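You operate a simulated robot arm through the tools that you are given. There is no shell and no other tool.

The job below is to be done with a simulated two-armed robot. You get a single attempt, and the scene is never put back.

## Task
Test the brake with the card's load: GOOD block on the yellow square if the bar stays level, else BAD.
Fine: GOOD is the green block, BAD the red one; the card stands by the control box; switch POWER on to read the angle and off after the block is set; leave the weight on and the brake button alone.
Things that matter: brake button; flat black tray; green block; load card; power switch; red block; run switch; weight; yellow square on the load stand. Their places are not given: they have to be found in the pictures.

It is judged by the outcome, as a careful person would: the job done as asked, and still so three seconds after it is handed in. It fails if anything else is knocked over, pushed out of place, dropped, spilled or broken.

## Robot
Two 7-joint arms with fingered hands on one trunk that stands fixed in place. Base frame: the origin is at the foot of the trunk, x ahead of it, y to its left, z up. Readings come in cm, degrees, newtons and seconds.
The left shoulder is at [3, 13.6, 125.5], the right one opposite. With the tool pointing down near the work surface each hand reaches from about 20 to 96 cm from the base axis, measured 20 degrees to its own side. Payload 5 kg a hand.
The TCP of each hand is the grasp point between the finger pads, 4.2 cm short of the fingertips. In the tool frame z runs along the fingers and y along their closing line. The gripper opens to 20.8 cm. The gripper's body begins 11.9 cm behind the TCP. The gripper is a hand of 4 fingers: y runs from the thumb to the fingers, the wrist lies at [0, 0, -33.2] in the tool frame, and closing takes about 1.5 s.
Orientation is told as [roll, pitch, yaw] about the base's x, y, z axes, in that order, counted from this pose: with the fingers straight down and closing along the base's y, the tool's x points along the base's -x, its y along +y and its z along -z.

## Interface
- The arms move only by the tool jog_arm. It takes "left_moves", "right_moves" or both (then of equal length, played together; a hand with none holds still); each is a list of rows, each a list of 6 numbers: the shift along the tool's x, y, z in m, then the turn, a rotation vector about the tool's x, y, z in rad. In form: [[x, y, z, rx, ry, rz], ...]. A call has 1 to 20 rows; each row shifts and turns the commanded pose from where the row before left it, along the tool's axes as they then stand. "left_jaw" and "right_jaw" are, for a hand that has rows, the finger opening in m, from 0 to 0.208, set as the call begins (left out, the last holds). Each row takes 0.2 s and may step no farther than 5 cm and 8.6 degrees from the row before; otherwise, or with a gripper value out of range, the whole call is refused. Where a pose cannot be reached the arm comes as near as it can. A force on the tool above 90 N (or 10 N above the force at the start of the call, whichever is more), or a blocked arm, ends the call early, and 0.2 s more pass. The fingers move at their own pace (about 7.2 cm/s each) and stop on an object; they squeeze with about 21 N. The grip force told is the motor's: it shows also when the fingers shut on nothing. Time passes only in rows, and 0.2 s behind the last, so rows that do not move let the fingers close. It gives the time, the measured TCP pose, the force on the tool (base axes), the opening and the grip force at its end, in the units of the frame above (readings bear some noise), with the torque about the TCP (base axes, N m) and any sound that the robot's microphone picked up, and new pictures: "show" is both (left out), scene, wrist or none (wrist: the cameras of the hands that moved).
- Cameras (640 x 400 px; columns grow to the right, rows downward): "scene" is now at [2.18, 4.86, 197.33]; the picture's right is [0.69, -0.72, -0.00], its down [-0.58, -0.56, -0.59] and it looks along [0.43, 0.41, -0.80] (base axes); focal length 318 px, centre (320, 200). "left" rides on the left gripper at [-10.1, 0, -14.5] in its tool frame; the picture's right is [0.00, -1.00, 0.00], its down [0.82, 0.00, -0.57] and it looks along [0.57, 0.00, 0.82] (tool axes); focal length 261 px, centre (320, 200). "right" rides on the right gripper at [10.1, 0.1, -14.5] in its tool frame; the picture's right is [-0.01, 1.00, 0.00], its down [-0.82, 0.00, -0.57] and it looks along [-0.57, 0.00, 0.82] (tool axes); focal length 261 px, centre (320, 200).
- raise_lower(by): slides the trunk up (or, below 0, down) by that many cm; the arms and the scene camera ride with it, the base frame stays. It gives what a move gives, with no picture.
- curl_fingers(finger1, finger2, finger3, thumb_bend, hand): sets how far each is bent, from 0 (flat) to 100 (curled in); at 30 the hand is open as for a grip, at 70 the pads meet at the TCP. One left out holds its place. A second passes; each finger stops where it meets its share of the squeeze, and holds until it gets a number again. A gripper value or a shape takes the hand back. It gives what a move gives, with no picture; readings hold the bend of each and the force on the fingers (four entries, about 0 where the hand has none), thumb and palm.
- set_grasp(shape, hand): the hand has 4 fingers and takes this shape, open, in about a second: jaw (thumb against the fingers, like two jaws); tri (thumb and two fingers); tip (a fingertip pinch); poke (one finger out to press); point (the index stretched); flat (the hand flat); cup (the hand cupped); fist (a fist). The gripper value then closes the fingers along that shape, each until it touches; the sizes above hold for jaw. It gives what a move gives, with no picture.
- pan_tilt(pan, tilt): turns the head with the scene camera to pan (to the left, within 143 degrees either way) and tilt (down, from -29 to 69), counted from straight ahead of the robot. It gives what a move gives, and a new picture of the scene camera.
- locate(camera, pixels): for up to 12 pixels [column, row] of the newest picture of that camera ("zoom" is the newest enlarged one), the place [x, y, z] in the base frame of the surface seen there, good to about 0.3 cm. No time passes.
- enlarge(camera, box): a new picture of the part [left, top, right, bottom] of that camera's present view, enlarged. No time passes.
- sign_off(): hands the job in; it is judged then, once.

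Open the grippers and draw the arms clear of the work before you hand the job in, unless the task says otherwise.

The tools are called by a JSON object that holds its "api" and its "payload". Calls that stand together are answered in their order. jog_arm: Moves the arms, as the interface text tells. Its arguments: {"type":"object","properties":{"left_moves":{"type":"array","items":{"type":"array","items":{"type":"number"}}},"left_jaw":{"type":"number"},"right_moves":{"type":"array","items":{"type":"array","items":{"type":"number"}}},"right_jaw":{"type":"number"},"show":{"type":"string","enum":["both","scene","wrist","none"]}},"required":[]} The other tools are called the same way: raise_lower (by) slides the trunk up or down; set_grasp (shape, hand) gives the hand a shape; curl_fingers (finger1, finger2, finger3, thumb_bend, hand) moves the fingers one by one; pan_tilt (pan, tilt) turns the head that bears the scene camera; locate (camera, pixels) gives the place of the surface under pixels of a picture; enlarge (camera, box) takes an enlarged picture of a part of a camera's view; sign_off () hands the job in.

At the start:

```text
time_s: 0.0
left_eef_pos: [49.67, 54.68, 116.09]
left_orientation: [0.0, 0.0, 0.0]
left_wrist_force: [0.4, -0.1, 0.5]
left_moment: [0.03, -0.01, 0.02]
left_width: 20.78
left_grip_force: 0.0
left_shape: jaw
left_bend: [30.0, 30.0, 30.0, 30.0]
left_finger forces: [0.1, 0.1, 0.1, 0.1, 0.1, 0.0]
right_eef_pos: [74.79, 8.19, 116.96]
right_orientation: [0.0, 0.0, -0.1]
right_wrist_force: [0.8, 0.8, 0.1]
right_moment: [0.01, -0.02, -0.01]
right_width: 20.76
right_grip_force: 0.0
right_shape: jaw
right_bend: [30.0, 30.0, 30.0, 30.0]
right_finger forces: [0.0, 0.0, 0.0, 0.0, 0.0, 0.0]
trunk travel left (down, up): [-27.5, 21.5]
head pan, tilt: [43.9, 53.5]
```

scene: 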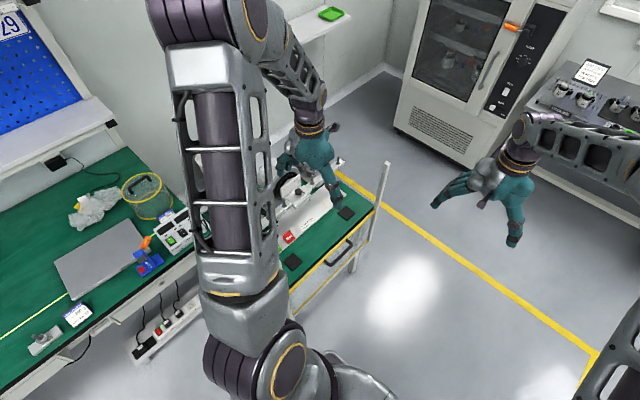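
right: 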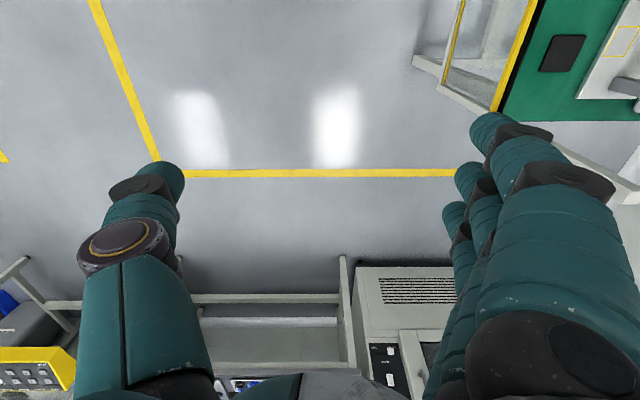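
left: 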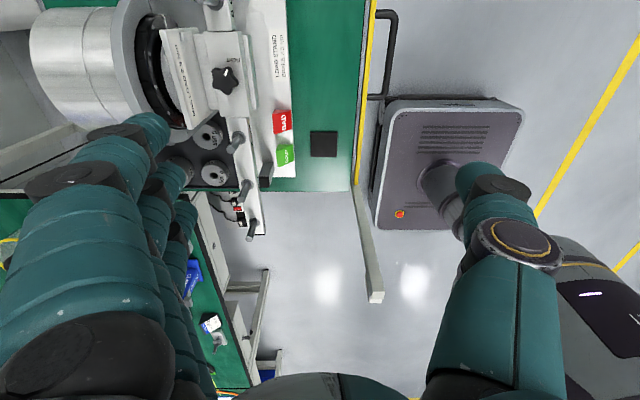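

The left arm hides much of the bench in the scene view. I enlarge the middle of the scene and the left camera's upper left to find the brake stand, blocks and switches.

{"api": "enlarge", "payload": {"camera": "scene", "box": [20, 150, 220, 370]}}

{"api": "enlarge", "payload": {"camera": "left", "box": [0, 0, 380, 240]}}

{"api": "enlarge", "payload": {"camera": "scene", "box": [250, 130, 400, 290]}}

```text
1.82 times, centred on (120, 260) of scene
```

zoom: 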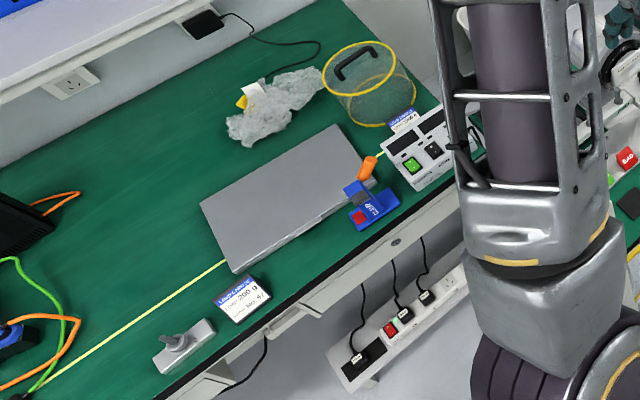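

```text
1.67 times, centred on (190, 120) of left
```

zoom: 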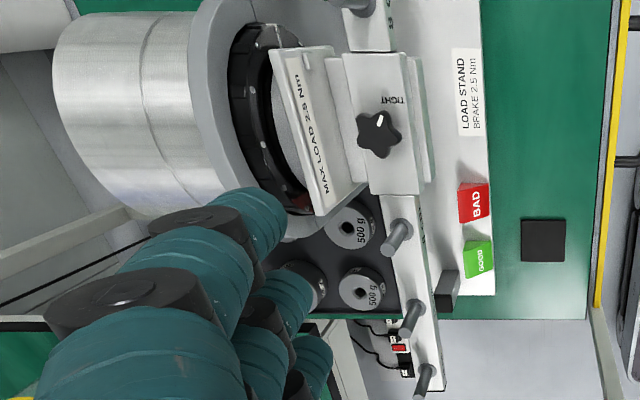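

```text
2.50 times, centred on (325, 210) of scene
```

zoom: 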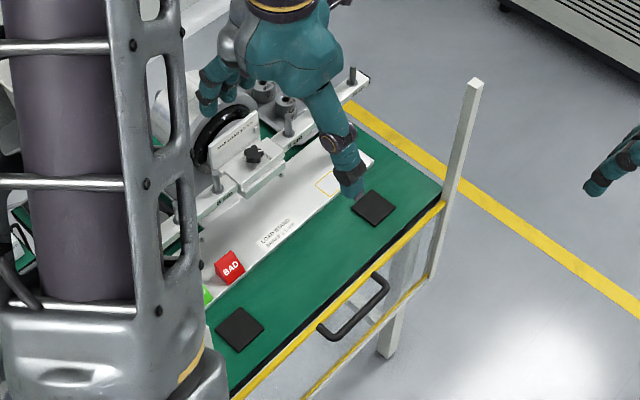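

There are two cards: one near (77,316), one by the box at about (167,220). I enlarge both to read them and locate the main things.

{"api": "enlarge", "payload": {"camera": "scene", "box": [135, 195, 215, 285]}}

{"api": "enlarge", "payload": {"camera": "scene", "box": [20, 290, 110, 360]}}

{"api": "locate", "payload": {"camera": "scene", "pixels": [[77, 316], [40, 340], [167, 240], [180, 235], [150, 262], [146, 242], [290, 237], [293, 262], [346, 213], [100, 255]]}}

{"api": "locate", "payload": {"camera": "left", "pixels": [[282, 121], [285, 154], [323, 144], [224, 79], [208, 137], [214, 173], [200, 60], [235, 143], [252, 225], [266, 175], [277, 50]]}}

```text
4.44 times, centred on (175, 240) of scene
```

zoom: 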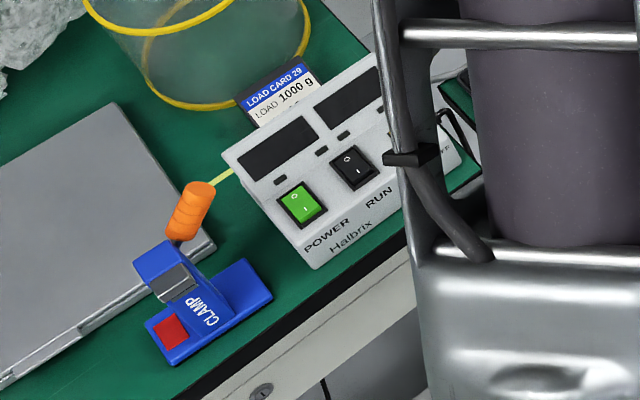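

```text
5.71 times, centred on (65, 325) of scene
```

zoom: 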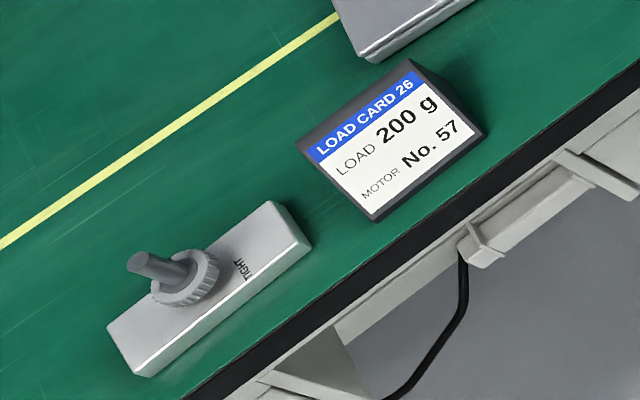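

```text
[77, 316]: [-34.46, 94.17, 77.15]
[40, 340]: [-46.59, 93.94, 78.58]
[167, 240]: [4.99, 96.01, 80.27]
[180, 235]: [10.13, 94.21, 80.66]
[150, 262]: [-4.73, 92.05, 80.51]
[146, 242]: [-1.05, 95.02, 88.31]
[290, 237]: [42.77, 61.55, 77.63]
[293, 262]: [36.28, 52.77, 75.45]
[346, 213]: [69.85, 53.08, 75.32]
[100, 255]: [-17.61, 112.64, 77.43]
```

```text
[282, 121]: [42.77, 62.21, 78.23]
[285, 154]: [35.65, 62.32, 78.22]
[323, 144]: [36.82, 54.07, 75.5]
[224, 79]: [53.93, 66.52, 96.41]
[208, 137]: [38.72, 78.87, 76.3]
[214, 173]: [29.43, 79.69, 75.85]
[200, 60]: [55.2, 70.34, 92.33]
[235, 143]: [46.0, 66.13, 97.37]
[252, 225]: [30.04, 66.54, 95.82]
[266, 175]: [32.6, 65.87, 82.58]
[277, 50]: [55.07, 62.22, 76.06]
```

The card beside the control box reads "LOAD CARD 29, LOAD 1000 g", and its lower lines are hidden. I move both arms to the right to clear the view of the box and the stand.

{"api": "jog_arm", "payload": {"left_moves": [[0, -0.04, -0.01, 0, 0, 0], [0, -0.04, -0.01, 0, 0, 0], [0, -0.04, -0.01, 0, 0, 0], [0, -0.04, -0.01, 0, 0, 0], [0, -0.04, -0.01, 0, 0, 0], [0, -0.04, -0.01, 0, 0, 0], [0, -0.04, -0.01, 0, 0, 0], [0, -0.04, -0.01, 0, 0, 0]], "right_moves": [[0, -0.05, 0, 0, 0, 0], [0, -0.05, 0, 0, 0, 0], [0, -0.05, 0, 0, 0, 0], [0, -0.05, 0, 0, 0, 0], [0, -0.05, 0, 0, 0, 0], [0, -0.05, 0, 0, 0, 0], [0, -0.05, 0, 0, 0, 0], [0, -0.05, 0, 0, 0, 0]], "show": "both"}}

```text
time_s: 1.8
left_eef_pos: [49.36, 22.24, 124.26]
left_orientation: [0.1, 0.0, 0.0]
left_wrist_force: [-0.3, -1.0, -0.2]
left_moment: [0.27, -0.04, 0.01]
left_width: 20.82
left_grip_force: 0.0
left_shape: jaw
left_bend: [30.0, 30.0, 30.0, 30.0]
left_finger forces: [0.0, 0.0, 0.0, 0.0, 0.0, 0.1]
right_eef_pos: [74.54, -32.32, 117.01]
right_orientation: [0.2, 0.0, 0.0]
right_wrist_force: [0.8, 0.0, -1.0]
right_moment: [0.02, 0.04, 0.01]
right_width: 20.8
right_grip_force: 0.1
right_shape: jaw
right_bend: [30.0, 30.0, 30.0, 30.0]
right_finger forces: [0.0, 0.0, 0.1, 0.1, 0.1, 0.0]
trunk travel left (down, up): [-27.5, 21.5]
head pan, tilt: [43.9, 53.5]
```

scene: 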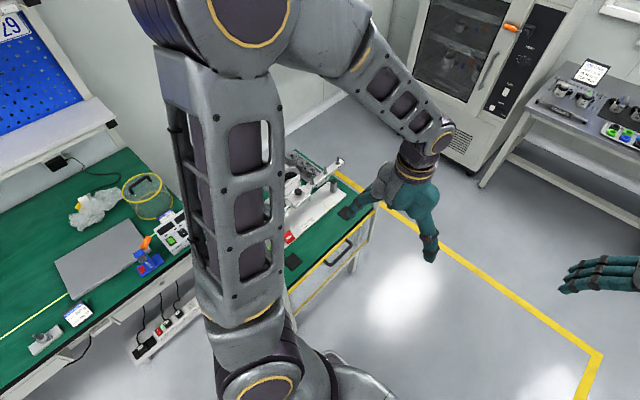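
right: 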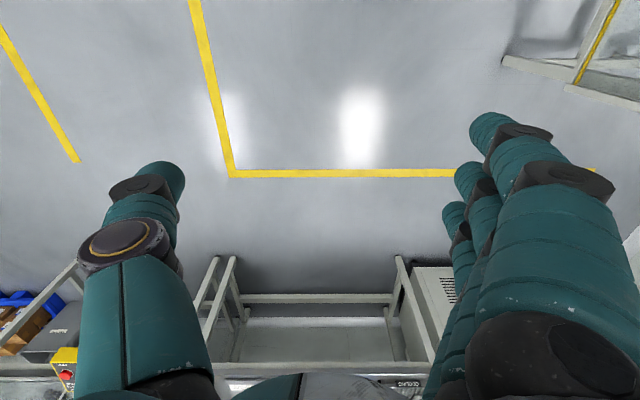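
left: 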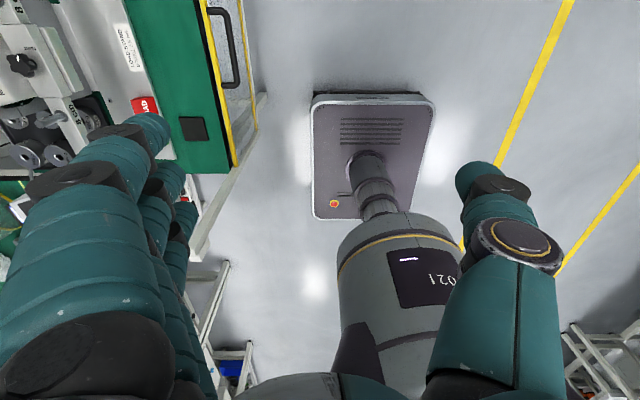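

The upper arm still blocks the view. I reach the left hand forward and to the right to pull the elbow away.

{"api": "jog_arm", "payload": {"left_moves": [[-0.04, -0.02, 0.02, 0, 0, 0], [-0.04, -0.02, 0.02, 0, 0, 0], [-0.04, -0.02, 0.02, 0, 0, 0], [-0.04, -0.02, 0.02, 0, 0, 0], [-0.04, -0.02, 0.02, 0, 0, 0], [-0.04, -0.02, 0.02, 0, 0, 0], [-0.04, -0.02, 0.02, 0, 0, 0]], "show": "scene"}}

```text
time_s: 3.4
left_eef_pos: [77.44, 8.77, 109.71]
left_orientation: [0.1, 0.2, 0.0]
left_wrist_force: [1.8, -0.1, 0.1]
left_moment: [0.02, 0.15, -0.05]
left_width: 20.75
left_grip_force: 0.0
left_shape: jaw
left_bend: [30.0, 30.0, 30.0, 30.0]
left_finger forces: [0.1, 0.0, 0.1, 0.1, 0.0, 0.0]
right_eef_pos: [74.61, -32.14, 116.96]
right_orientation: [0.0, 0.0, 0.1]
right_wrist_force: [0.8, -0.2, -0.8]
right_moment: [0.09, 0.08, 0.02]
right_width: 20.82
right_grip_force: 0.0
right_shape: jaw
right_bend: [30.0, 30.0, 30.0, 30.0]
right_finger forces: [0.0, 0.1, 0.0, 0.1, 0.0, 0.1]
trunk travel left (down, up): [-27.5, 21.5]
head pan, tilt: [43.9, 53.5]
```

scene: 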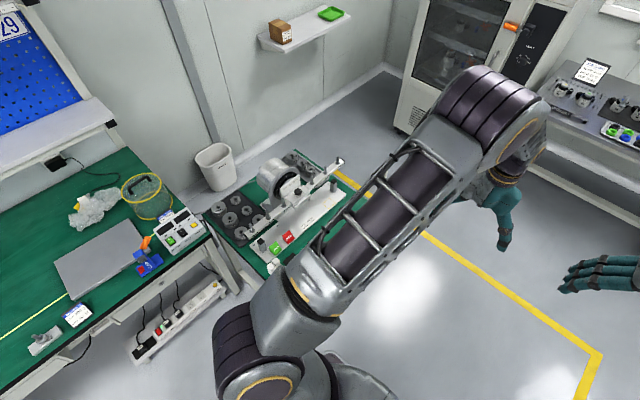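

Now the box and stand are visible. I enlarge the control box and the stand/tray.

{"api": "enlarge", "payload": {"camera": "scene", "box": [140, 190, 220, 260]}}

{"api": "enlarge", "payload": {"camera": "scene", "box": [200, 140, 350, 270]}}

{"api": "enlarge", "payload": {"camera": "scene", "box": [200, 180, 280, 250]}}

```text
5.71 times, centred on (180, 225) of scene
```

zoom: 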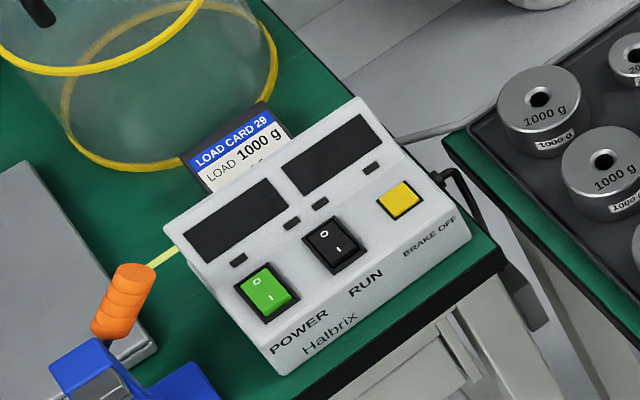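

```text
3.08 times, centred on (275, 205) of scene
```

zoom: 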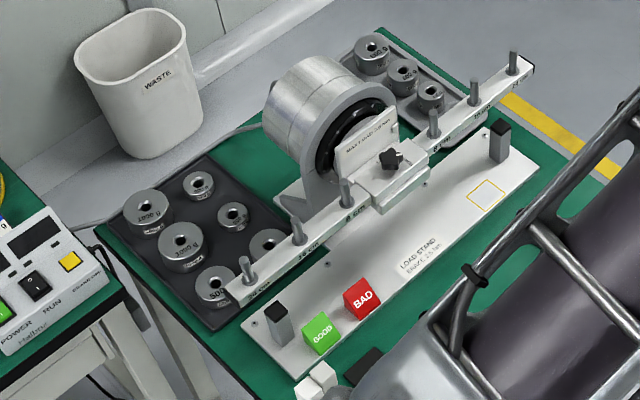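

```text
5.71 times, centred on (240, 215) of scene
```

zoom: 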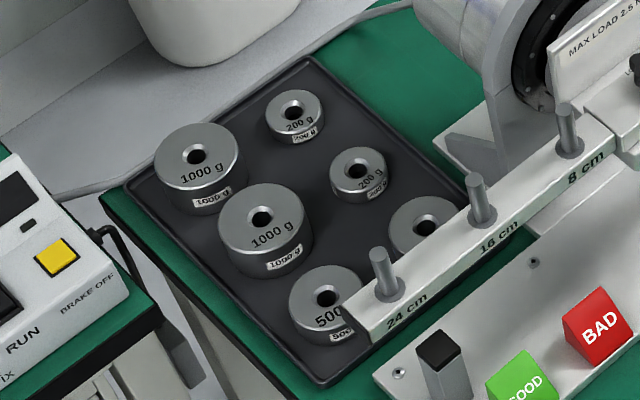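

The card's lower lines are behind the box, and the bar pegs are marked 8, 16 and 24 cm on each side. I locate the box parts, pegs, weights, blocks and the yellow square.

{"api": "locate", "payload": {"camera": "scene", "pixels": [[170, 240], [181, 234], [193, 225], [172, 215], [165, 220], [198, 228], [190, 208], [164, 228], [187, 255]]}}

{"api": "enlarge", "payload": {"camera": "scene", "box": [200, 140, 360, 270]}}

```text
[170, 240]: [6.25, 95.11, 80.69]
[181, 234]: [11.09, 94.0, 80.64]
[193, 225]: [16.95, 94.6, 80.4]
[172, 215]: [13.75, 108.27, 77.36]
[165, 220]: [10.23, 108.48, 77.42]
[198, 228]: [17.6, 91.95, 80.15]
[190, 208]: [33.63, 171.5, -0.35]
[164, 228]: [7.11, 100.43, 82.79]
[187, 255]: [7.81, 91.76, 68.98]
```

```text
3.08 times, centred on (280, 205) of scene
```

zoom: 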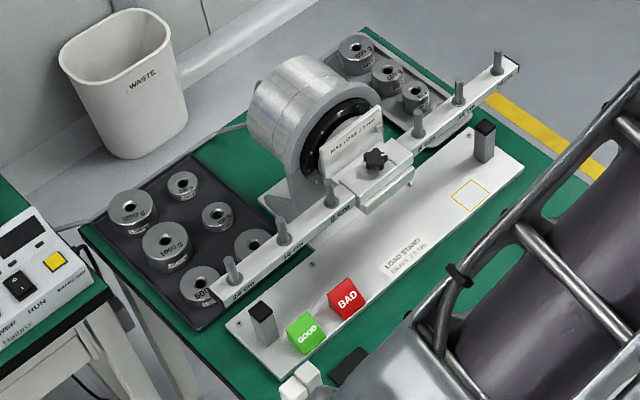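

{"api": "locate", "payload": {"camera": "zoom", "pixels": [[131, 202], [165, 240], [198, 288], [232, 262], [281, 226], [327, 182], [418, 118], [458, 86], [497, 58], [471, 195], [305, 333], [346, 298]]}}

{"api": "locate", "payload": {"camera": "zoom", "pixels": [[234, 282], [330, 203], [264, 308], [484, 128], [375, 155], [236, 325], [178, 340], [80, 225], [298, 385], [350, 365], [130, 210], [165, 252]]}}

{"api": "pan_tilt", "payload": {"pan": 60, "tilt": 53.5}}

```text
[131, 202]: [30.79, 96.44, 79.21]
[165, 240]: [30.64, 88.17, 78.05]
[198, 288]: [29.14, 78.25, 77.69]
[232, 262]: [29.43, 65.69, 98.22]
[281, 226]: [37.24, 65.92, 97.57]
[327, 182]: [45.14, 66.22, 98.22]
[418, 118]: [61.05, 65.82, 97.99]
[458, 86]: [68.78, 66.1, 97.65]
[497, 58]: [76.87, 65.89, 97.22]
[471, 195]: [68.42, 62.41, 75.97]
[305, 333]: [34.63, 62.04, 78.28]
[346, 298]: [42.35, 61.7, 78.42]
```

```text
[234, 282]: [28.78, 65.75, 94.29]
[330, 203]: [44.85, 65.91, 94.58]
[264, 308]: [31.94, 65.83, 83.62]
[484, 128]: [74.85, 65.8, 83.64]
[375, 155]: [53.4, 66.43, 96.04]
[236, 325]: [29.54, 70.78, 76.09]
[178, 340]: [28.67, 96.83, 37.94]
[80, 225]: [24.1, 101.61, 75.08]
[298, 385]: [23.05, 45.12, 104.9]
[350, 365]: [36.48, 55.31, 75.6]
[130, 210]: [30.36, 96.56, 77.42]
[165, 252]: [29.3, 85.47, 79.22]
```

```text
time_s: 4.2
left_eef_pos: [77.28, 8.94, 109.91]
left_orientation: [-0.1, 0.1, 0.0]
left_wrist_force: [0.9, -0.1, -0.1]
left_moment: [0.05, -0.01, -0.02]
left_width: 20.8
left_grip_force: 0.1
left_shape: jaw
left_bend: [30.0, 30.0, 30.0, 30.0]
left_finger forces: [0.0, 0.1, 0.0, 0.0, 0.1, 0.0]
right_eef_pos: [74.49, -32.04, 117.12]
right_orientation: [0.0, 0.0, -0.1]
right_wrist_force: [0.4, -0.1, 0.5]
right_moment: [-0.06, 0.0, 0.0]
right_width: 20.77
right_grip_force: 0.1
right_shape: jaw
right_bend: [30.0, 30.0, 30.0, 30.0]
right_finger forces: [0.0, 0.0, 0.0, 0.0, 0.0, 0.0]
trunk travel left (down, up): [-27.5, 21.5]
head pan, tilt: [60.0, 53.5]
```

scene: 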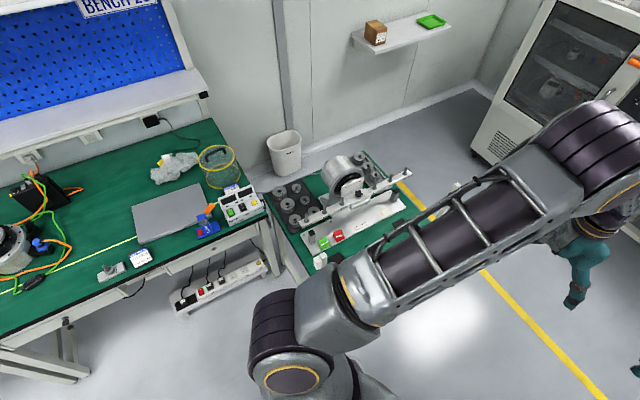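

I raise the trunk to look over the box at the hidden lines on the card at about (232,188).

{"api": "raise_lower", "payload": {"by": 21}}

{"api": "pan_tilt", "payload": {"pan": 80, "tilt": 50}}

{"api": "enlarge", "payload": {"camera": "scene", "box": [280, 130, 400, 230]}}

```text
time_s: 6.4
left_eef_pos: [77.29, 8.91, 130.67]
left_orientation: [0.0, 0.0, 0.0]
left_wrist_force: [0.6, -0.6, 0.2]
left_moment: [0.0, 0.02, -0.02]
left_width: 20.8
left_grip_force: 0.1
left_shape: jaw
left_bend: [30.0, 30.0, 30.0, 30.0]
left_finger forces: [0.1, 0.0, 0.0, 0.0, 0.0, 0.1]
right_eef_pos: [74.51, -32.04, 138.08]
right_orientation: [0.0, 0.0, 0.0]
right_wrist_force: [0.1, -0.3, 0.4]
right_moment: [-0.02, 0.01, -0.01]
right_width: 20.79
right_grip_force: 0.0
right_shape: jaw
right_bend: [30.0, 30.0, 30.0, 30.0]
right_finger forces: [0.0, 0.0, 0.0, 0.0, 0.0, 0.0]
trunk travel left (down, up): [-48.5, 0.5]
head pan, tilt: [60.0, 53.5]
```

```text
time_s: 7.3
left_eef_pos: [77.32, 8.81, 130.92]
left_orientation: [-0.1, 0.0, 0.1]
left_wrist_force: [0.5, -0.7, -0.9]
left_moment: [-0.02, -0.04, -0.01]
left_width: 20.77
left_grip_force: 0.0
left_shape: jaw
left_bend: [30.0, 30.0, 30.0, 30.0]
left_finger forces: [0.0, 0.1, 0.0, 0.0, 0.1, 0.0]
right_eef_pos: [74.59, -32.07, 138.22]
right_orientation: [0.1, 0.0, 0.0]
right_wrist_force: [0.5, -1.6, -0.2]
right_moment: [-0.02, 0.0, -0.01]
right_width: 20.78
right_grip_force: 0.1
right_shape: jaw
right_bend: [30.0, 30.0, 30.0, 30.0]
right_finger forces: [0.0, 0.0, 0.1, 0.0, 0.0, 0.0]
trunk travel left (down, up): [-48.5, 0.5]
head pan, tilt: [80.0, 50.0]
```

scene: 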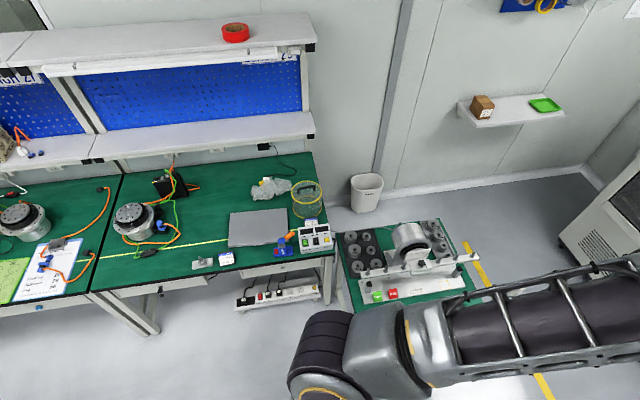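

```text
4.00 times, centred on (340, 180) of scene
```

zoom: 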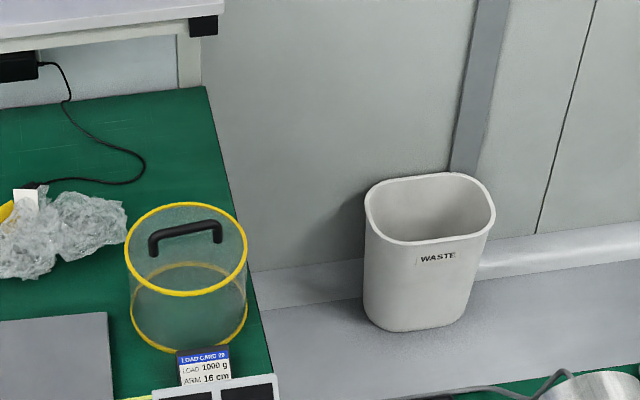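

The card now shows "ARM 16 cm" too; I enlarge it further to see any remaining line.

{"api": "enlarge", "payload": {"camera": "scene", "box": [295, 205, 345, 260]}}

{"api": "enlarge", "payload": {"camera": "scene", "box": [340, 210, 490, 310]}}

```text
7.27 times, centred on (320, 232) of scene
```

zoom: 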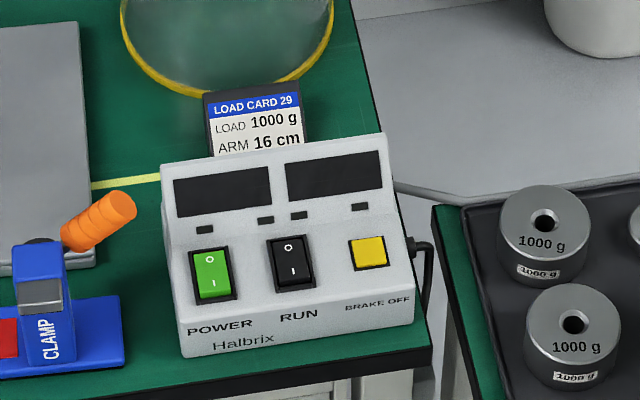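

```text
4.00 times, centred on (415, 260) of scene
```

zoom: 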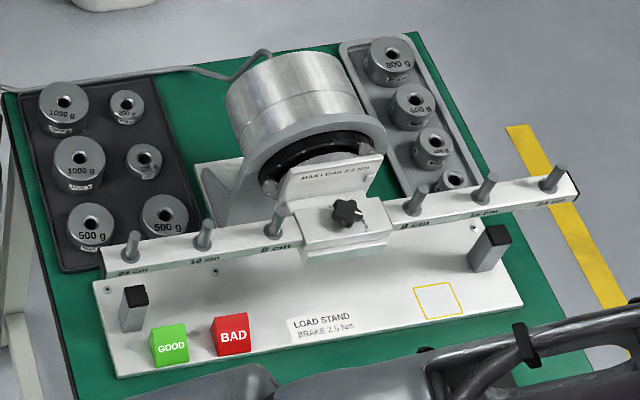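

The card reads 1000 g at ARM 16 cm, with maybe one more line below. I locate the card, the box and the weights from this new view.

{"api": "enlarge", "payload": {"camera": "scene", "box": [295, 205, 345, 260]}}

{"api": "locate", "payload": {"camera": "zoom", "pixels": [[212, 94], [300, 85], [212, 150], [300, 142], [210, 260], [214, 290], [290, 250], [296, 272], [368, 252], [165, 165], [385, 135], [184, 345]]}}

{"api": "enlarge", "payload": {"camera": "scene", "box": [340, 210, 490, 310]}}

{"api": "locate", "payload": {"camera": "zoom", "pixels": [[39, 105], [89, 105], [64, 87], [64, 118], [54, 157], [104, 157], [79, 141], [79, 172], [205, 228], [207, 248], [171, 332], [234, 325]]}}

```text
7.27 times, centred on (320, 232) of scene
```

zoom: 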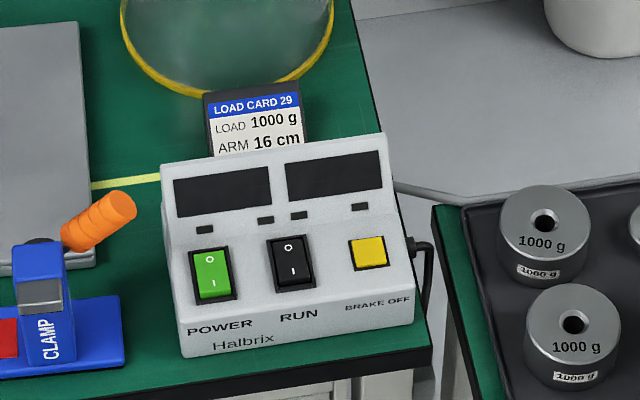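

```text
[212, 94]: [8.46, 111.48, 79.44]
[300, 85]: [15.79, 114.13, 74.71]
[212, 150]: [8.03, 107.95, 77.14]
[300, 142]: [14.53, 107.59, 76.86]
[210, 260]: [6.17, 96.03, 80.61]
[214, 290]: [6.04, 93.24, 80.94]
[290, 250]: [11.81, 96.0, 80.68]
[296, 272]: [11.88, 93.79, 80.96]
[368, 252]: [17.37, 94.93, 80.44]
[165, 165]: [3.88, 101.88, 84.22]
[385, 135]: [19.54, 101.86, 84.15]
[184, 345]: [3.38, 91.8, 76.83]
```

```text
4.00 times, centred on (415, 260) of scene
```

zoom: 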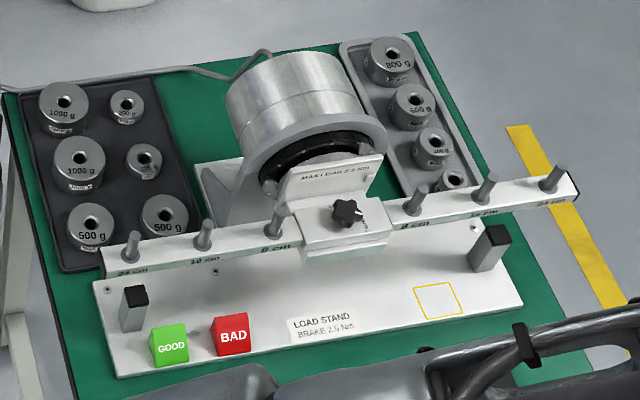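

```text
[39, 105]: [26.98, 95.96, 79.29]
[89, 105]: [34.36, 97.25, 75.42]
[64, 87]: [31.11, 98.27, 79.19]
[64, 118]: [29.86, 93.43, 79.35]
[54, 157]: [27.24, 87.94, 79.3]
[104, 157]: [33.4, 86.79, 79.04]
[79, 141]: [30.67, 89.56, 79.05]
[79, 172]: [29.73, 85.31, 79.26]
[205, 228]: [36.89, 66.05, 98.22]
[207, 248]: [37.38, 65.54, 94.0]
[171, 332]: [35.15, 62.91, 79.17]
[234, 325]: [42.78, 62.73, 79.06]
```

The card face lies tilted behind the box with its lower edge hidden. I bring the left hand across, high over the stand, to look at the card and box with the wrist camera.

{"api": "jog_arm", "payload": {"left_moves": [[0.023, 0.043, 0.0, 0, 0, 0], [0.023, 0.043, 0.0, 0, 0, 0], [0.023, 0.043, 0.0, 0, 0, 0], [0.023, 0.043, 0.0, 0, 0, 0], [0.023, 0.043, 0.0, 0, 0, 0], [0.023, 0.043, 0.0, 0, 0, 0], [0.023, 0.043, 0.0, 0, 0, 0], [0.023, 0.043, 0.0, 0, 0, 0], [0.023, 0.043, 0.0, 0, 0, 0], [0.023, 0.043, 0.0, 0, 0, 0], [0.023, 0.043, 0.0, 0, 0, 0], [0.023, 0.043, 0.0, 0, 0, 0], [0.023, 0.043, 0.0, 0, 0, 0], [0.023, 0.043, 0.005, 0, 0, 0], [0.023, 0.043, 0.005, 0, 0, 0], [0.023, 0.043, 0.005, 0, 0, 0], [0.023, 0.043, 0.005, 0, 0, 0], [0.023, 0.043, 0.005, 0, 0, 0], [0.023, 0.043, 0.005, 0, 0, 0], [0.023, 0.043, 0.005, 0, 0, 0]], "show": "both"}}

```text
time_s: 11.5
left_eef_pos: [31.44, 95.44, 127.17]
left_orientation: [-0.2, -0.1, -0.2]
left_wrist_force: [1.0, 0.2, -1.1]
left_moment: [-0.07, 0.21, -0.03]
left_width: 20.77
left_grip_force: 0.0
left_shape: jaw
left_bend: [30.0, 30.0, 30.0, 30.0]
left_finger forces: [0.0, 0.0, 0.0, 0.0, 0.0, 0.0]
right_eef_pos: [74.5, -31.78, 138.28]
right_orientation: [-0.1, 0.0, 0.0]
right_wrist_force: [-1.2, 1.5, 0.6]
right_moment: [-0.15, -0.07, 0.0]
right_width: 20.78
right_grip_force: 0.0
right_shape: jaw
right_bend: [30.0, 30.0, 30.0, 30.0]
right_finger forces: [0.0, 0.0, 0.0, 0.0, 0.0, 0.1]
trunk travel left (down, up): [-48.5, 0.5]
head pan, tilt: [80.0, 50.0]
```

scene: 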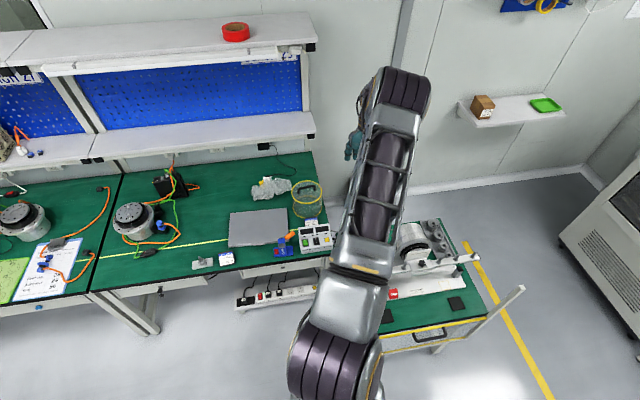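
left: 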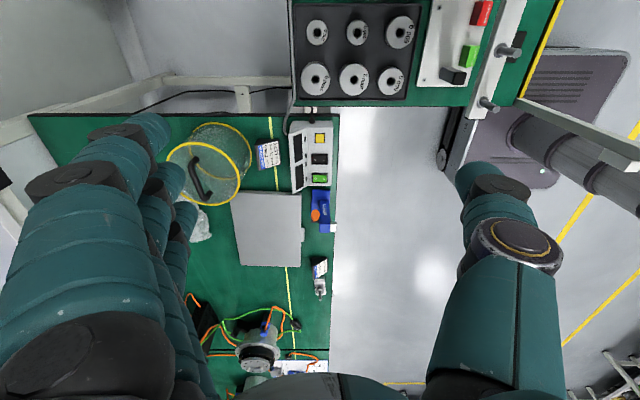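

The left camera now sees the card at (267,155), the box at (312,155) and the weights from above. I enlarge these.

{"api": "enlarge", "payload": {"camera": "left", "box": [245, 125, 295, 185]}}

{"api": "enlarge", "payload": {"camera": "left", "box": [285, 115, 345, 195]}}

{"api": "enlarge", "payload": {"camera": "left", "box": [280, 0, 540, 120]}}

```text
6.67 times, centred on (270, 155) of left
```

zoom: 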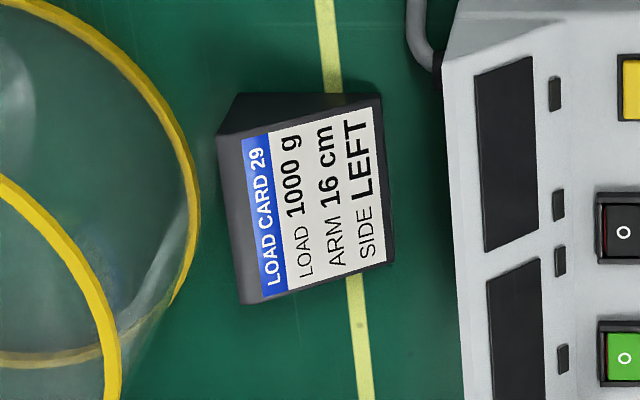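

```text
5.00 times, centred on (315, 155) of left
```

zoom: 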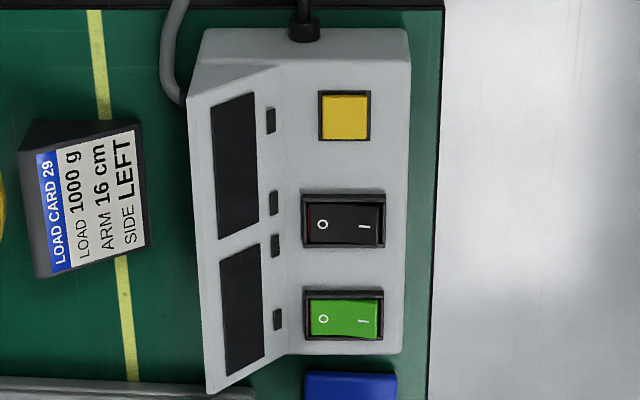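

```text
2.46 times, centred on (410, 60) of left
```

zoom: 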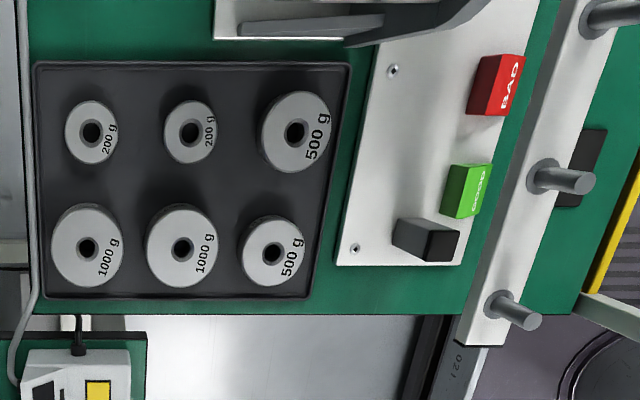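

The card says LOAD 1000 g, ARM 16 cm, SIDE LEFT, so the peg is the 16 cm one at x≈37. I locate the weights, holes and pegs from this camera.

{"api": "locate", "payload": {"camera": "zoom", "pixels": [[60, 230], [116, 250], [90, 208], [85, 284], [155, 230], [210, 250], [184, 208], [182, 286], [250, 250], [92, 105], [190, 108], [36, 180]]}}

{"api": "locate", "payload": {"camera": "zoom", "pixels": [[578, 182], [532, 178], [526, 320], [491, 305], [492, 70], [470, 190], [440, 247], [505, 200], [560, 250], [600, 40], [30, 250], [40, 295]]}}

```text
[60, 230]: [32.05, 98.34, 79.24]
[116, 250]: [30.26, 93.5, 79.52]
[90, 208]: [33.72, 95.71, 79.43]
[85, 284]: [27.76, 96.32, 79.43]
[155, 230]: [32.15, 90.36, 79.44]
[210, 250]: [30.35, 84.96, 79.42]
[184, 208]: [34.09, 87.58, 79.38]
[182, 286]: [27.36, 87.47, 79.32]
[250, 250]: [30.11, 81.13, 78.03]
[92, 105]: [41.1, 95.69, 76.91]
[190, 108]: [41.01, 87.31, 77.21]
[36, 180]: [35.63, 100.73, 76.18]
```

```text
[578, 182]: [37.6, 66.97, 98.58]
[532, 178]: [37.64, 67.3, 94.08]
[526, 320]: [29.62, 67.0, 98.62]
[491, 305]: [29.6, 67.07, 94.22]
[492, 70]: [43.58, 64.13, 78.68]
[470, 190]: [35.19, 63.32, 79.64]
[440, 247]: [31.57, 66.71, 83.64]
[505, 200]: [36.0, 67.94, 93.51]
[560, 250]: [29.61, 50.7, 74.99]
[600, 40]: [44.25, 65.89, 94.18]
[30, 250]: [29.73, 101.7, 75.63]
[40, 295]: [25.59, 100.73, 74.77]
```

Far 1000 g weight: centre about (30.6, 96.0), top z 79.4, radius 3. I turn the left hand 45° so the thumb enters the free diagonal, and descend to about z 103.

{"api": "jog_arm", "payload": {"left_moves": [[0, 0, 0.04, 0, 0, -0.131], [0, 0, 0.04, 0, 0, -0.131], [0, 0, 0.04, 0, 0, -0.131], [0, 0, 0.04, 0, 0, -0.131], [0, 0, 0.04, 0, 0, -0.131], [0, 0, 0.04, 0, 0, -0.13], [0, 0, 0, 0, 0, 0]], "left_jaw": 0.13, "show": "both"}}

```text
time_s: 13.1
left_eef_pos: [31.37, 95.07, 103.32]
left_orientation: [0.0, 0.1, 45.1]
left_wrist_force: [-0.2, -0.1, -1.0]
left_moment: [-0.01, -0.03, -0.02]
left_width: 13.05
left_grip_force: 0.1
left_shape: jaw
left_bend: [31.0, 31.0, 31.0, 67.0]
left_finger forces: [0.0, 0.0, 0.0, 0.0, 0.0, 0.1]
right_eef_pos: [74.43, -32.04, 138.17]
right_orientation: [0.0, -0.1, 0.0]
right_wrist_force: [0.0, -0.3, 0.4]
right_moment: [0.04, -0.04, 0.0]
right_width: 20.76
right_grip_force: 0.0
right_shape: jaw
right_bend: [30.0, 30.0, 30.0, 30.0]
right_finger forces: [0.0, 0.0, 0.0, 0.0, 0.1, 0.0]
trunk travel left (down, up): [-48.5, 0.5]
head pan, tilt: [80.0, 50.0]
```

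scene: 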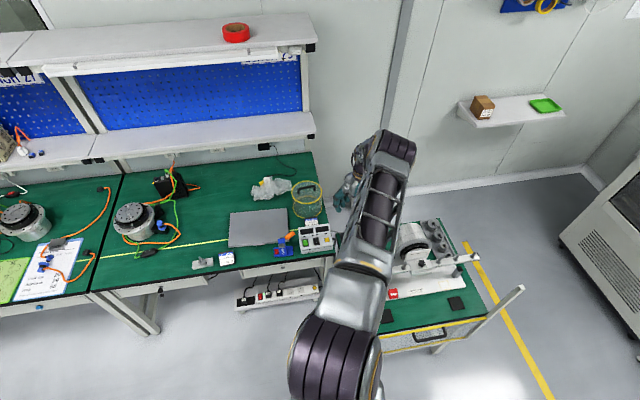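
left: 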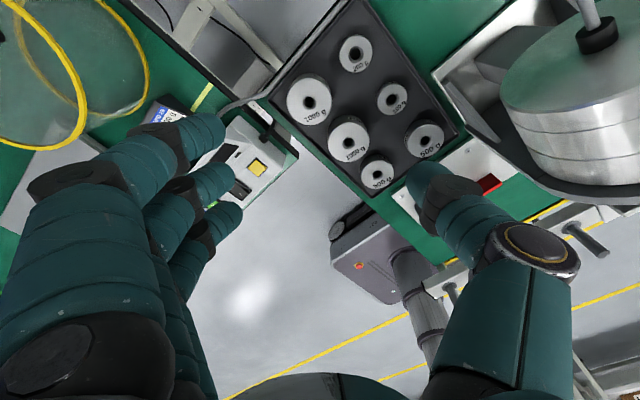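

The hand is turned 45°; the target weight shows at (308,100). I centre over it, narrow the fingers to 10.5 cm and go down to z≈90.

{"api": "jog_arm", "payload": {"left_moves": [[-0.001, 0.012, 0.03, 0, 0, 0], [0, 0, 0.035, 0, 0, 0], [0, 0, 0.035, 0, 0, 0], [0, 0, 0.03, 0, 0, 0], [0, 0, 0, 0, 0, 0]], "left_jaw": 0.105, "show": "both"}}

{"api": "pan_tilt", "payload": {"pan": 70, "tilt": 55}}

{"api": "enlarge", "payload": {"camera": "scene", "box": [240, 100, 400, 220]}}

```text
time_s: 14.3
left_eef_pos: [30.68, 95.59, 90.19]
left_orientation: [-0.1, 0.0, 44.9]
left_wrist_force: [-0.3, -0.4, -0.6]
left_moment: [0.04, 0.0, 0.0]
left_width: 10.58
left_grip_force: 0.1
left_shape: jaw
left_bend: [73.0, 73.0, 73.0, 70.0]
left_finger forces: [0.0, 0.1, 0.0, 0.1, 0.1, 0.0]
right_eef_pos: [74.62, -32.22, 138.14]
right_orientation: [0.0, 0.0, 0.0]
right_wrist_force: [-0.1, -0.5, 0.8]
right_moment: [0.1, 0.0, 0.0]
right_width: 20.81
right_grip_force: 0.1
right_shape: jaw
right_bend: [30.0, 30.0, 30.0, 30.0]
right_finger forces: [0.0, 0.0, 0.1, 0.0, 0.1, 0.1]
trunk travel left (down, up): [-48.5, 0.5]
head pan, tilt: [80.0, 50.0]
```

scene: 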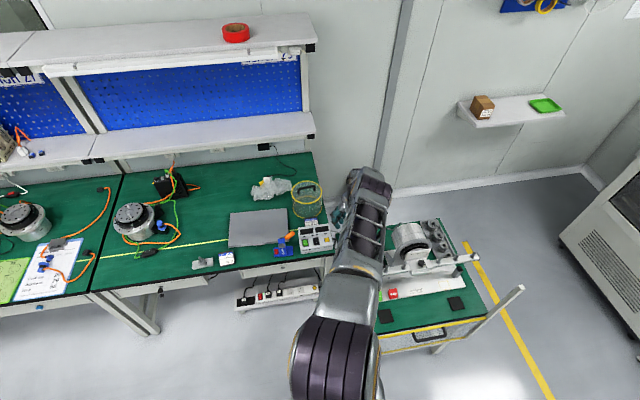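
left: 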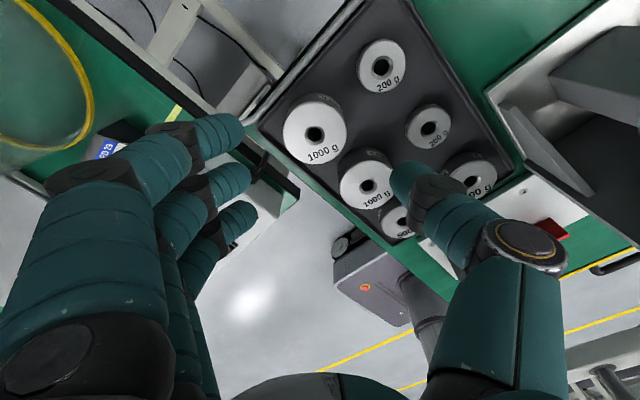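

```text
time_s: 15.0
left_eef_pos: [30.63, 95.51, 90.19]
left_orientation: [0.0, -0.1, 44.9]
left_wrist_force: [0.5, -0.2, -0.6]
left_moment: [0.02, 0.0, 0.06]
left_width: 10.62
left_grip_force: 0.1
left_shape: jaw
left_bend: [73.0, 73.0, 73.0, 70.0]
left_finger forces: [0.1, 0.0, 0.0, 0.0, 0.1, 0.0]
right_eef_pos: [74.62, -32.05, 138.24]
right_orientation: [0.0, 0.0, 0.0]
right_wrist_force: [-0.1, -0.7, 0.0]
right_moment: [0.05, 0.0, 0.02]
right_width: 20.78
right_grip_force: 0.1
right_shape: jaw
right_bend: [30.0, 30.0, 30.0, 30.0]
right_finger forces: [0.0, 0.0, 0.0, 0.0, 0.1, 0.0]
trunk travel left (down, up): [-48.5, 0.5]
head pan, tilt: [70.0, 55.0]
```

scene: 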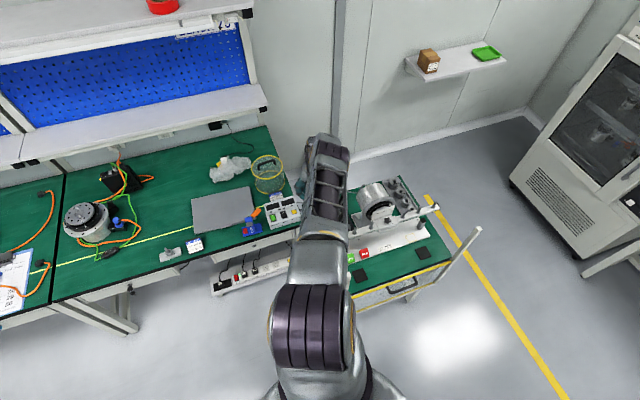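

```text
3.33 times, centred on (320, 160) of scene
```

zoom: 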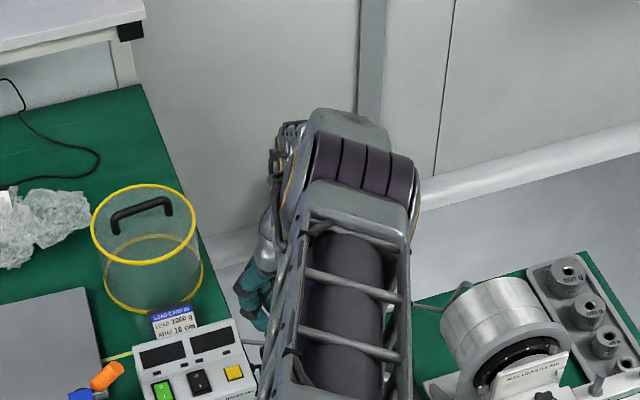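

The weight's hole is at about (315,133) in the left view. I locate its rim to fine-centre.

{"api": "enlarge", "payload": {"camera": "left", "box": [265, 80, 365, 190]}}

```text
3.64 times, centred on (315, 135) of left
```

zoom: 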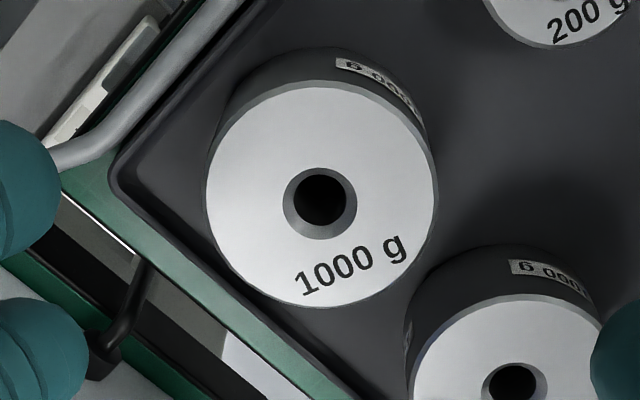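

{"api": "locate", "payload": {"camera": "zoom", "pixels": [[212, 185], [432, 200], [320, 86], [325, 302], [245, 110], [400, 270], [260, 285], [405, 125], [130, 180], [290, 197], [350, 197], [150, 90]]}}

```text
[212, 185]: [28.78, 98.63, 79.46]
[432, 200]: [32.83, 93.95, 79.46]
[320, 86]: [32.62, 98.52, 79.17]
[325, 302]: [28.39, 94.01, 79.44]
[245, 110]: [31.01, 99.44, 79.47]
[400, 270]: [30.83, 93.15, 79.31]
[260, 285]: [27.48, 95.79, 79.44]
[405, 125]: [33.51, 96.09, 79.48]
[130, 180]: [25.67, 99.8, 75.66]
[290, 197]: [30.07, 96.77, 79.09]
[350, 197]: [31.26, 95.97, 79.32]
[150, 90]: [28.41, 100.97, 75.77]
```

Weight centre (30.7, 96.2) vs TCP (30.65, 95.55). I correct by tool (-0.5, +0.45) cm, narrow to 9 cm and descend to z≈82.5.

{"api": "jog_arm", "payload": {"left_moves": [[-0.005, 0.0045, 0, 0, 0, 0], [0, 0, 0.02, 0, 0, 0], [0, 0, 0.03, 0, 0, 0], [0, 0, 0.026, 0, 0, 0], [0, 0, 0, 0, 0, 0]], "left_jaw": 0.09, "show": "wrist"}}

```text
time_s: 16.2
left_eef_pos: [30.7, 94.08, 83.37]
left_orientation: [0.0, 0.0, 45.0]
left_wrist_force: [-0.7, 0.0, 0.2]
left_moment: [-0.04, -0.02, -0.02]
left_width: 9.04
left_grip_force: 0.1
left_shape: jaw
left_bend: [73.0, 73.0, 73.0, 70.0]
left_finger forces: [0.0, 0.1, 0.0, 0.1, 0.0, 0.0]
left hand out of reach, approached as far as the arm can: row 3, 4
right_eef_pos: [74.57, -32.01, 138.2]
right_orientation: [0.0, -0.1, -0.1]
right_wrist_force: [-1.1, 0.8, -0.3]
right_moment: [-0.03, -0.05, 0.01]
right_width: 20.8
right_grip_force: 0.1
right_shape: jaw
right_bend: [30.0, 30.0, 30.0, 30.0]
right_finger forces: [0.1, 0.0, 0.1, 0.1, 0.1, 0.1]
trunk travel left (down, up): [-48.5, 0.5]
head pan, tilt: [70.0, 55.0]
```

left: 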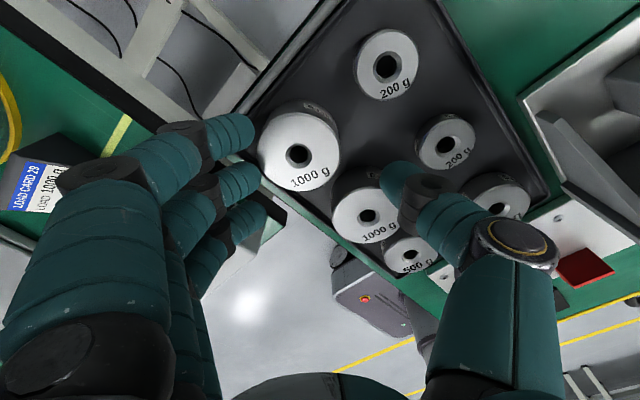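

The arm is out of reach at this trunk height. I lift the hand first, then lower the trunk again.

{"api": "jog_arm", "payload": {"left_moves": [[0, 0, -0.04, 0, 0, 0], [0, 0, -0.04, 0, 0, 0], [0, 0, -0.04, 0, 0, 0], [0, 0, -0.04, 0, 0, 0], [0, 0, -0.04, 0, 0, 0], [0, 0, -0.04, 0, 0, 0], [0, 0, 0, 0, 0, 0]], "show": "none"}}

{"api": "raise_lower", "payload": {"by": -18}}

{"api": "jog_arm", "payload": {"left_moves": [[0, 0, 0, 0, 0, 0]], "show": "both"}}

```text
time_s: 17.8
left_eef_pos: [30.49, 93.97, 107.41]
left_orientation: [0.1, 0.0, 45.0]
left_wrist_force: [-0.8, -0.2, -0.2]
left_moment: [-0.07, 0.02, -0.03]
left_width: 9.04
left_grip_force: 0.0
left_shape: jaw
left_bend: [73.0, 73.0, 73.0, 70.0]
left_finger forces: [0.0, 0.1, 0.1, 0.0, 0.1, 0.0]
right_eef_pos: [74.5, -32.08, 138.26]
right_orientation: [0.0, -0.1, -0.1]
right_wrist_force: [-0.3, 1.2, -0.6]
right_moment: [-0.06, 0.03, -0.02]
right_width: 20.8
right_grip_force: 0.0
right_shape: jaw
right_bend: [30.0, 30.0, 30.0, 30.0]
right_finger forces: [0.1, 0.1, 0.0, 0.1, 0.0, 0.0]
trunk travel left (down, up): [-48.5, 0.5]
head pan, tilt: [70.0, 55.0]
```

```text
time_s: 19.8
left_eef_pos: [30.56, 93.91, 89.64]
left_orientation: [0.0, 0.0, 45.0]
left_wrist_force: [0.3, -0.3, 0.4]
left_moment: [-0.02, 0.0, 0.0]
left_width: 9.04
left_grip_force: 0.1
left_shape: jaw
left_bend: [73.0, 73.0, 73.0, 70.0]
left_finger forces: [0.1, 0.0, 0.1, 0.0, 0.0, 0.1]
right_eef_pos: [74.58, -32.16, 120.27]
right_orientation: [0.0, -0.1, 0.0]
right_wrist_force: [-0.2, -0.2, 0.4]
right_moment: [0.03, 0.01, 0.0]
right_width: 20.78
right_grip_force: 0.0
right_shape: jaw
right_bend: [30.0, 30.0, 30.0, 30.0]
right_finger forces: [0.0, 0.0, 0.0, 0.0, 0.0, 0.0]
trunk travel left (down, up): [-30.5, 18.5]
head pan, tilt: [70.0, 55.0]
```

```text
time_s: 20.2
left_eef_pos: [30.62, 93.97, 89.46]
left_orientation: [0.0, 0.0, 45.0]
left_wrist_force: [-0.6, -0.3, 0.4]
left_moment: [0.0, 0.0, -0.04]
left_width: 9.06
left_grip_force: 0.0
left_shape: jaw
left_bend: [73.0, 73.0, 73.0, 70.0]
left_finger forces: [0.0, 0.0, 0.1, 0.1, 0.0, 0.0]
right_eef_pos: [74.5, -32.0, 120.06]
right_orientation: [0.0, 0.0, -0.1]
right_wrist_force: [1.1, -0.6, 0.1]
right_moment: [0.01, 0.01, 0.0]
right_width: 20.8
right_grip_force: 0.1
right_shape: jaw
right_bend: [30.0, 30.0, 30.0, 30.0]
right_finger forces: [0.0, 0.0, 0.0, 0.0, 0.0, 0.0]
trunk travel left (down, up): [-30.5, 18.5]
head pan, tilt: [70.0, 55.0]
```

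scene: 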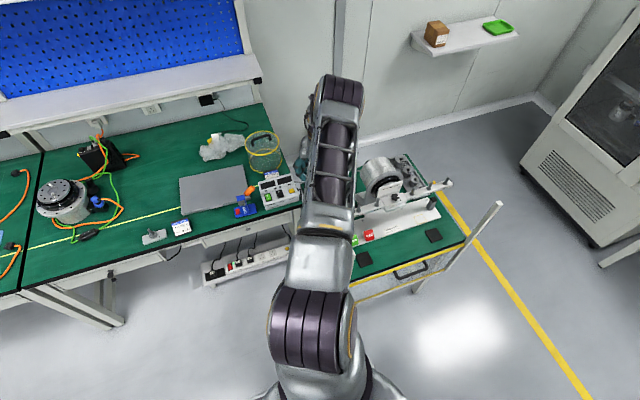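
left: 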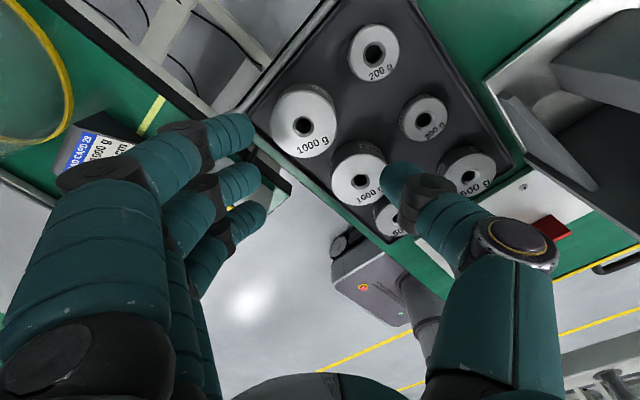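

I try to reach the weight centre again from this lower trunk: +2.3 cm in y at z≈89.

{"api": "jog_arm", "payload": {"left_moves": [[-0.008, 0.008, 0, 0, 0, 0], [-0.008, 0.008, 0, 0, 0, 0], [0, 0, 0.03, 0, 0, 0], [0, 0, 0, 0, 0, 0]], "show": "wrist"}}

```text
time_s: 21.2
left_eef_pos: [30.69, 96.26, 86.25]
left_orientation: [0.0, -0.1, 44.9]
left_wrist_force: [1.1, 0.3, 0.6]
left_moment: [0.04, -0.02, 0.0]
left_width: 9.06
left_grip_force: 0.2
left_shape: jaw
left_bend: [73.0, 73.0, 73.0, 70.0]
left_finger forces: [0.0, 0.0, 0.0, 0.0, 0.0, 0.0]
right_eef_pos: [74.46, -32.09, 120.2]
right_orientation: [0.2, -0.1, -0.1]
right_wrist_force: [-0.5, 0.1, 0.2]
right_moment: [0.09, -0.05, 0.0]
right_width: 20.8
right_grip_force: 0.1
right_shape: jaw
right_bend: [30.0, 30.0, 30.0, 30.0]
right_finger forces: [0.1, 0.0, 0.0, 0.0, 0.0, 0.0]
trunk travel left (down, up): [-30.5, 18.5]
head pan, tilt: [70.0, 55.0]
```

left: 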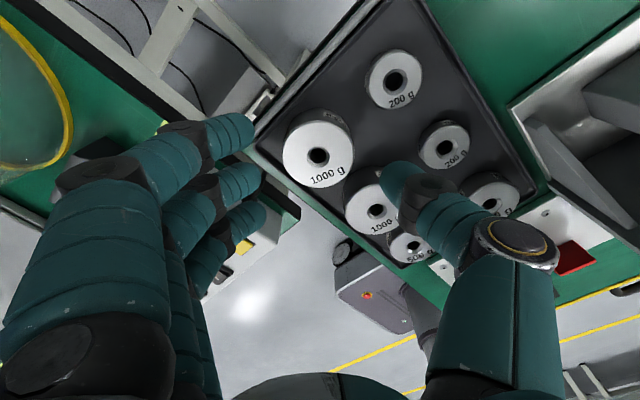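

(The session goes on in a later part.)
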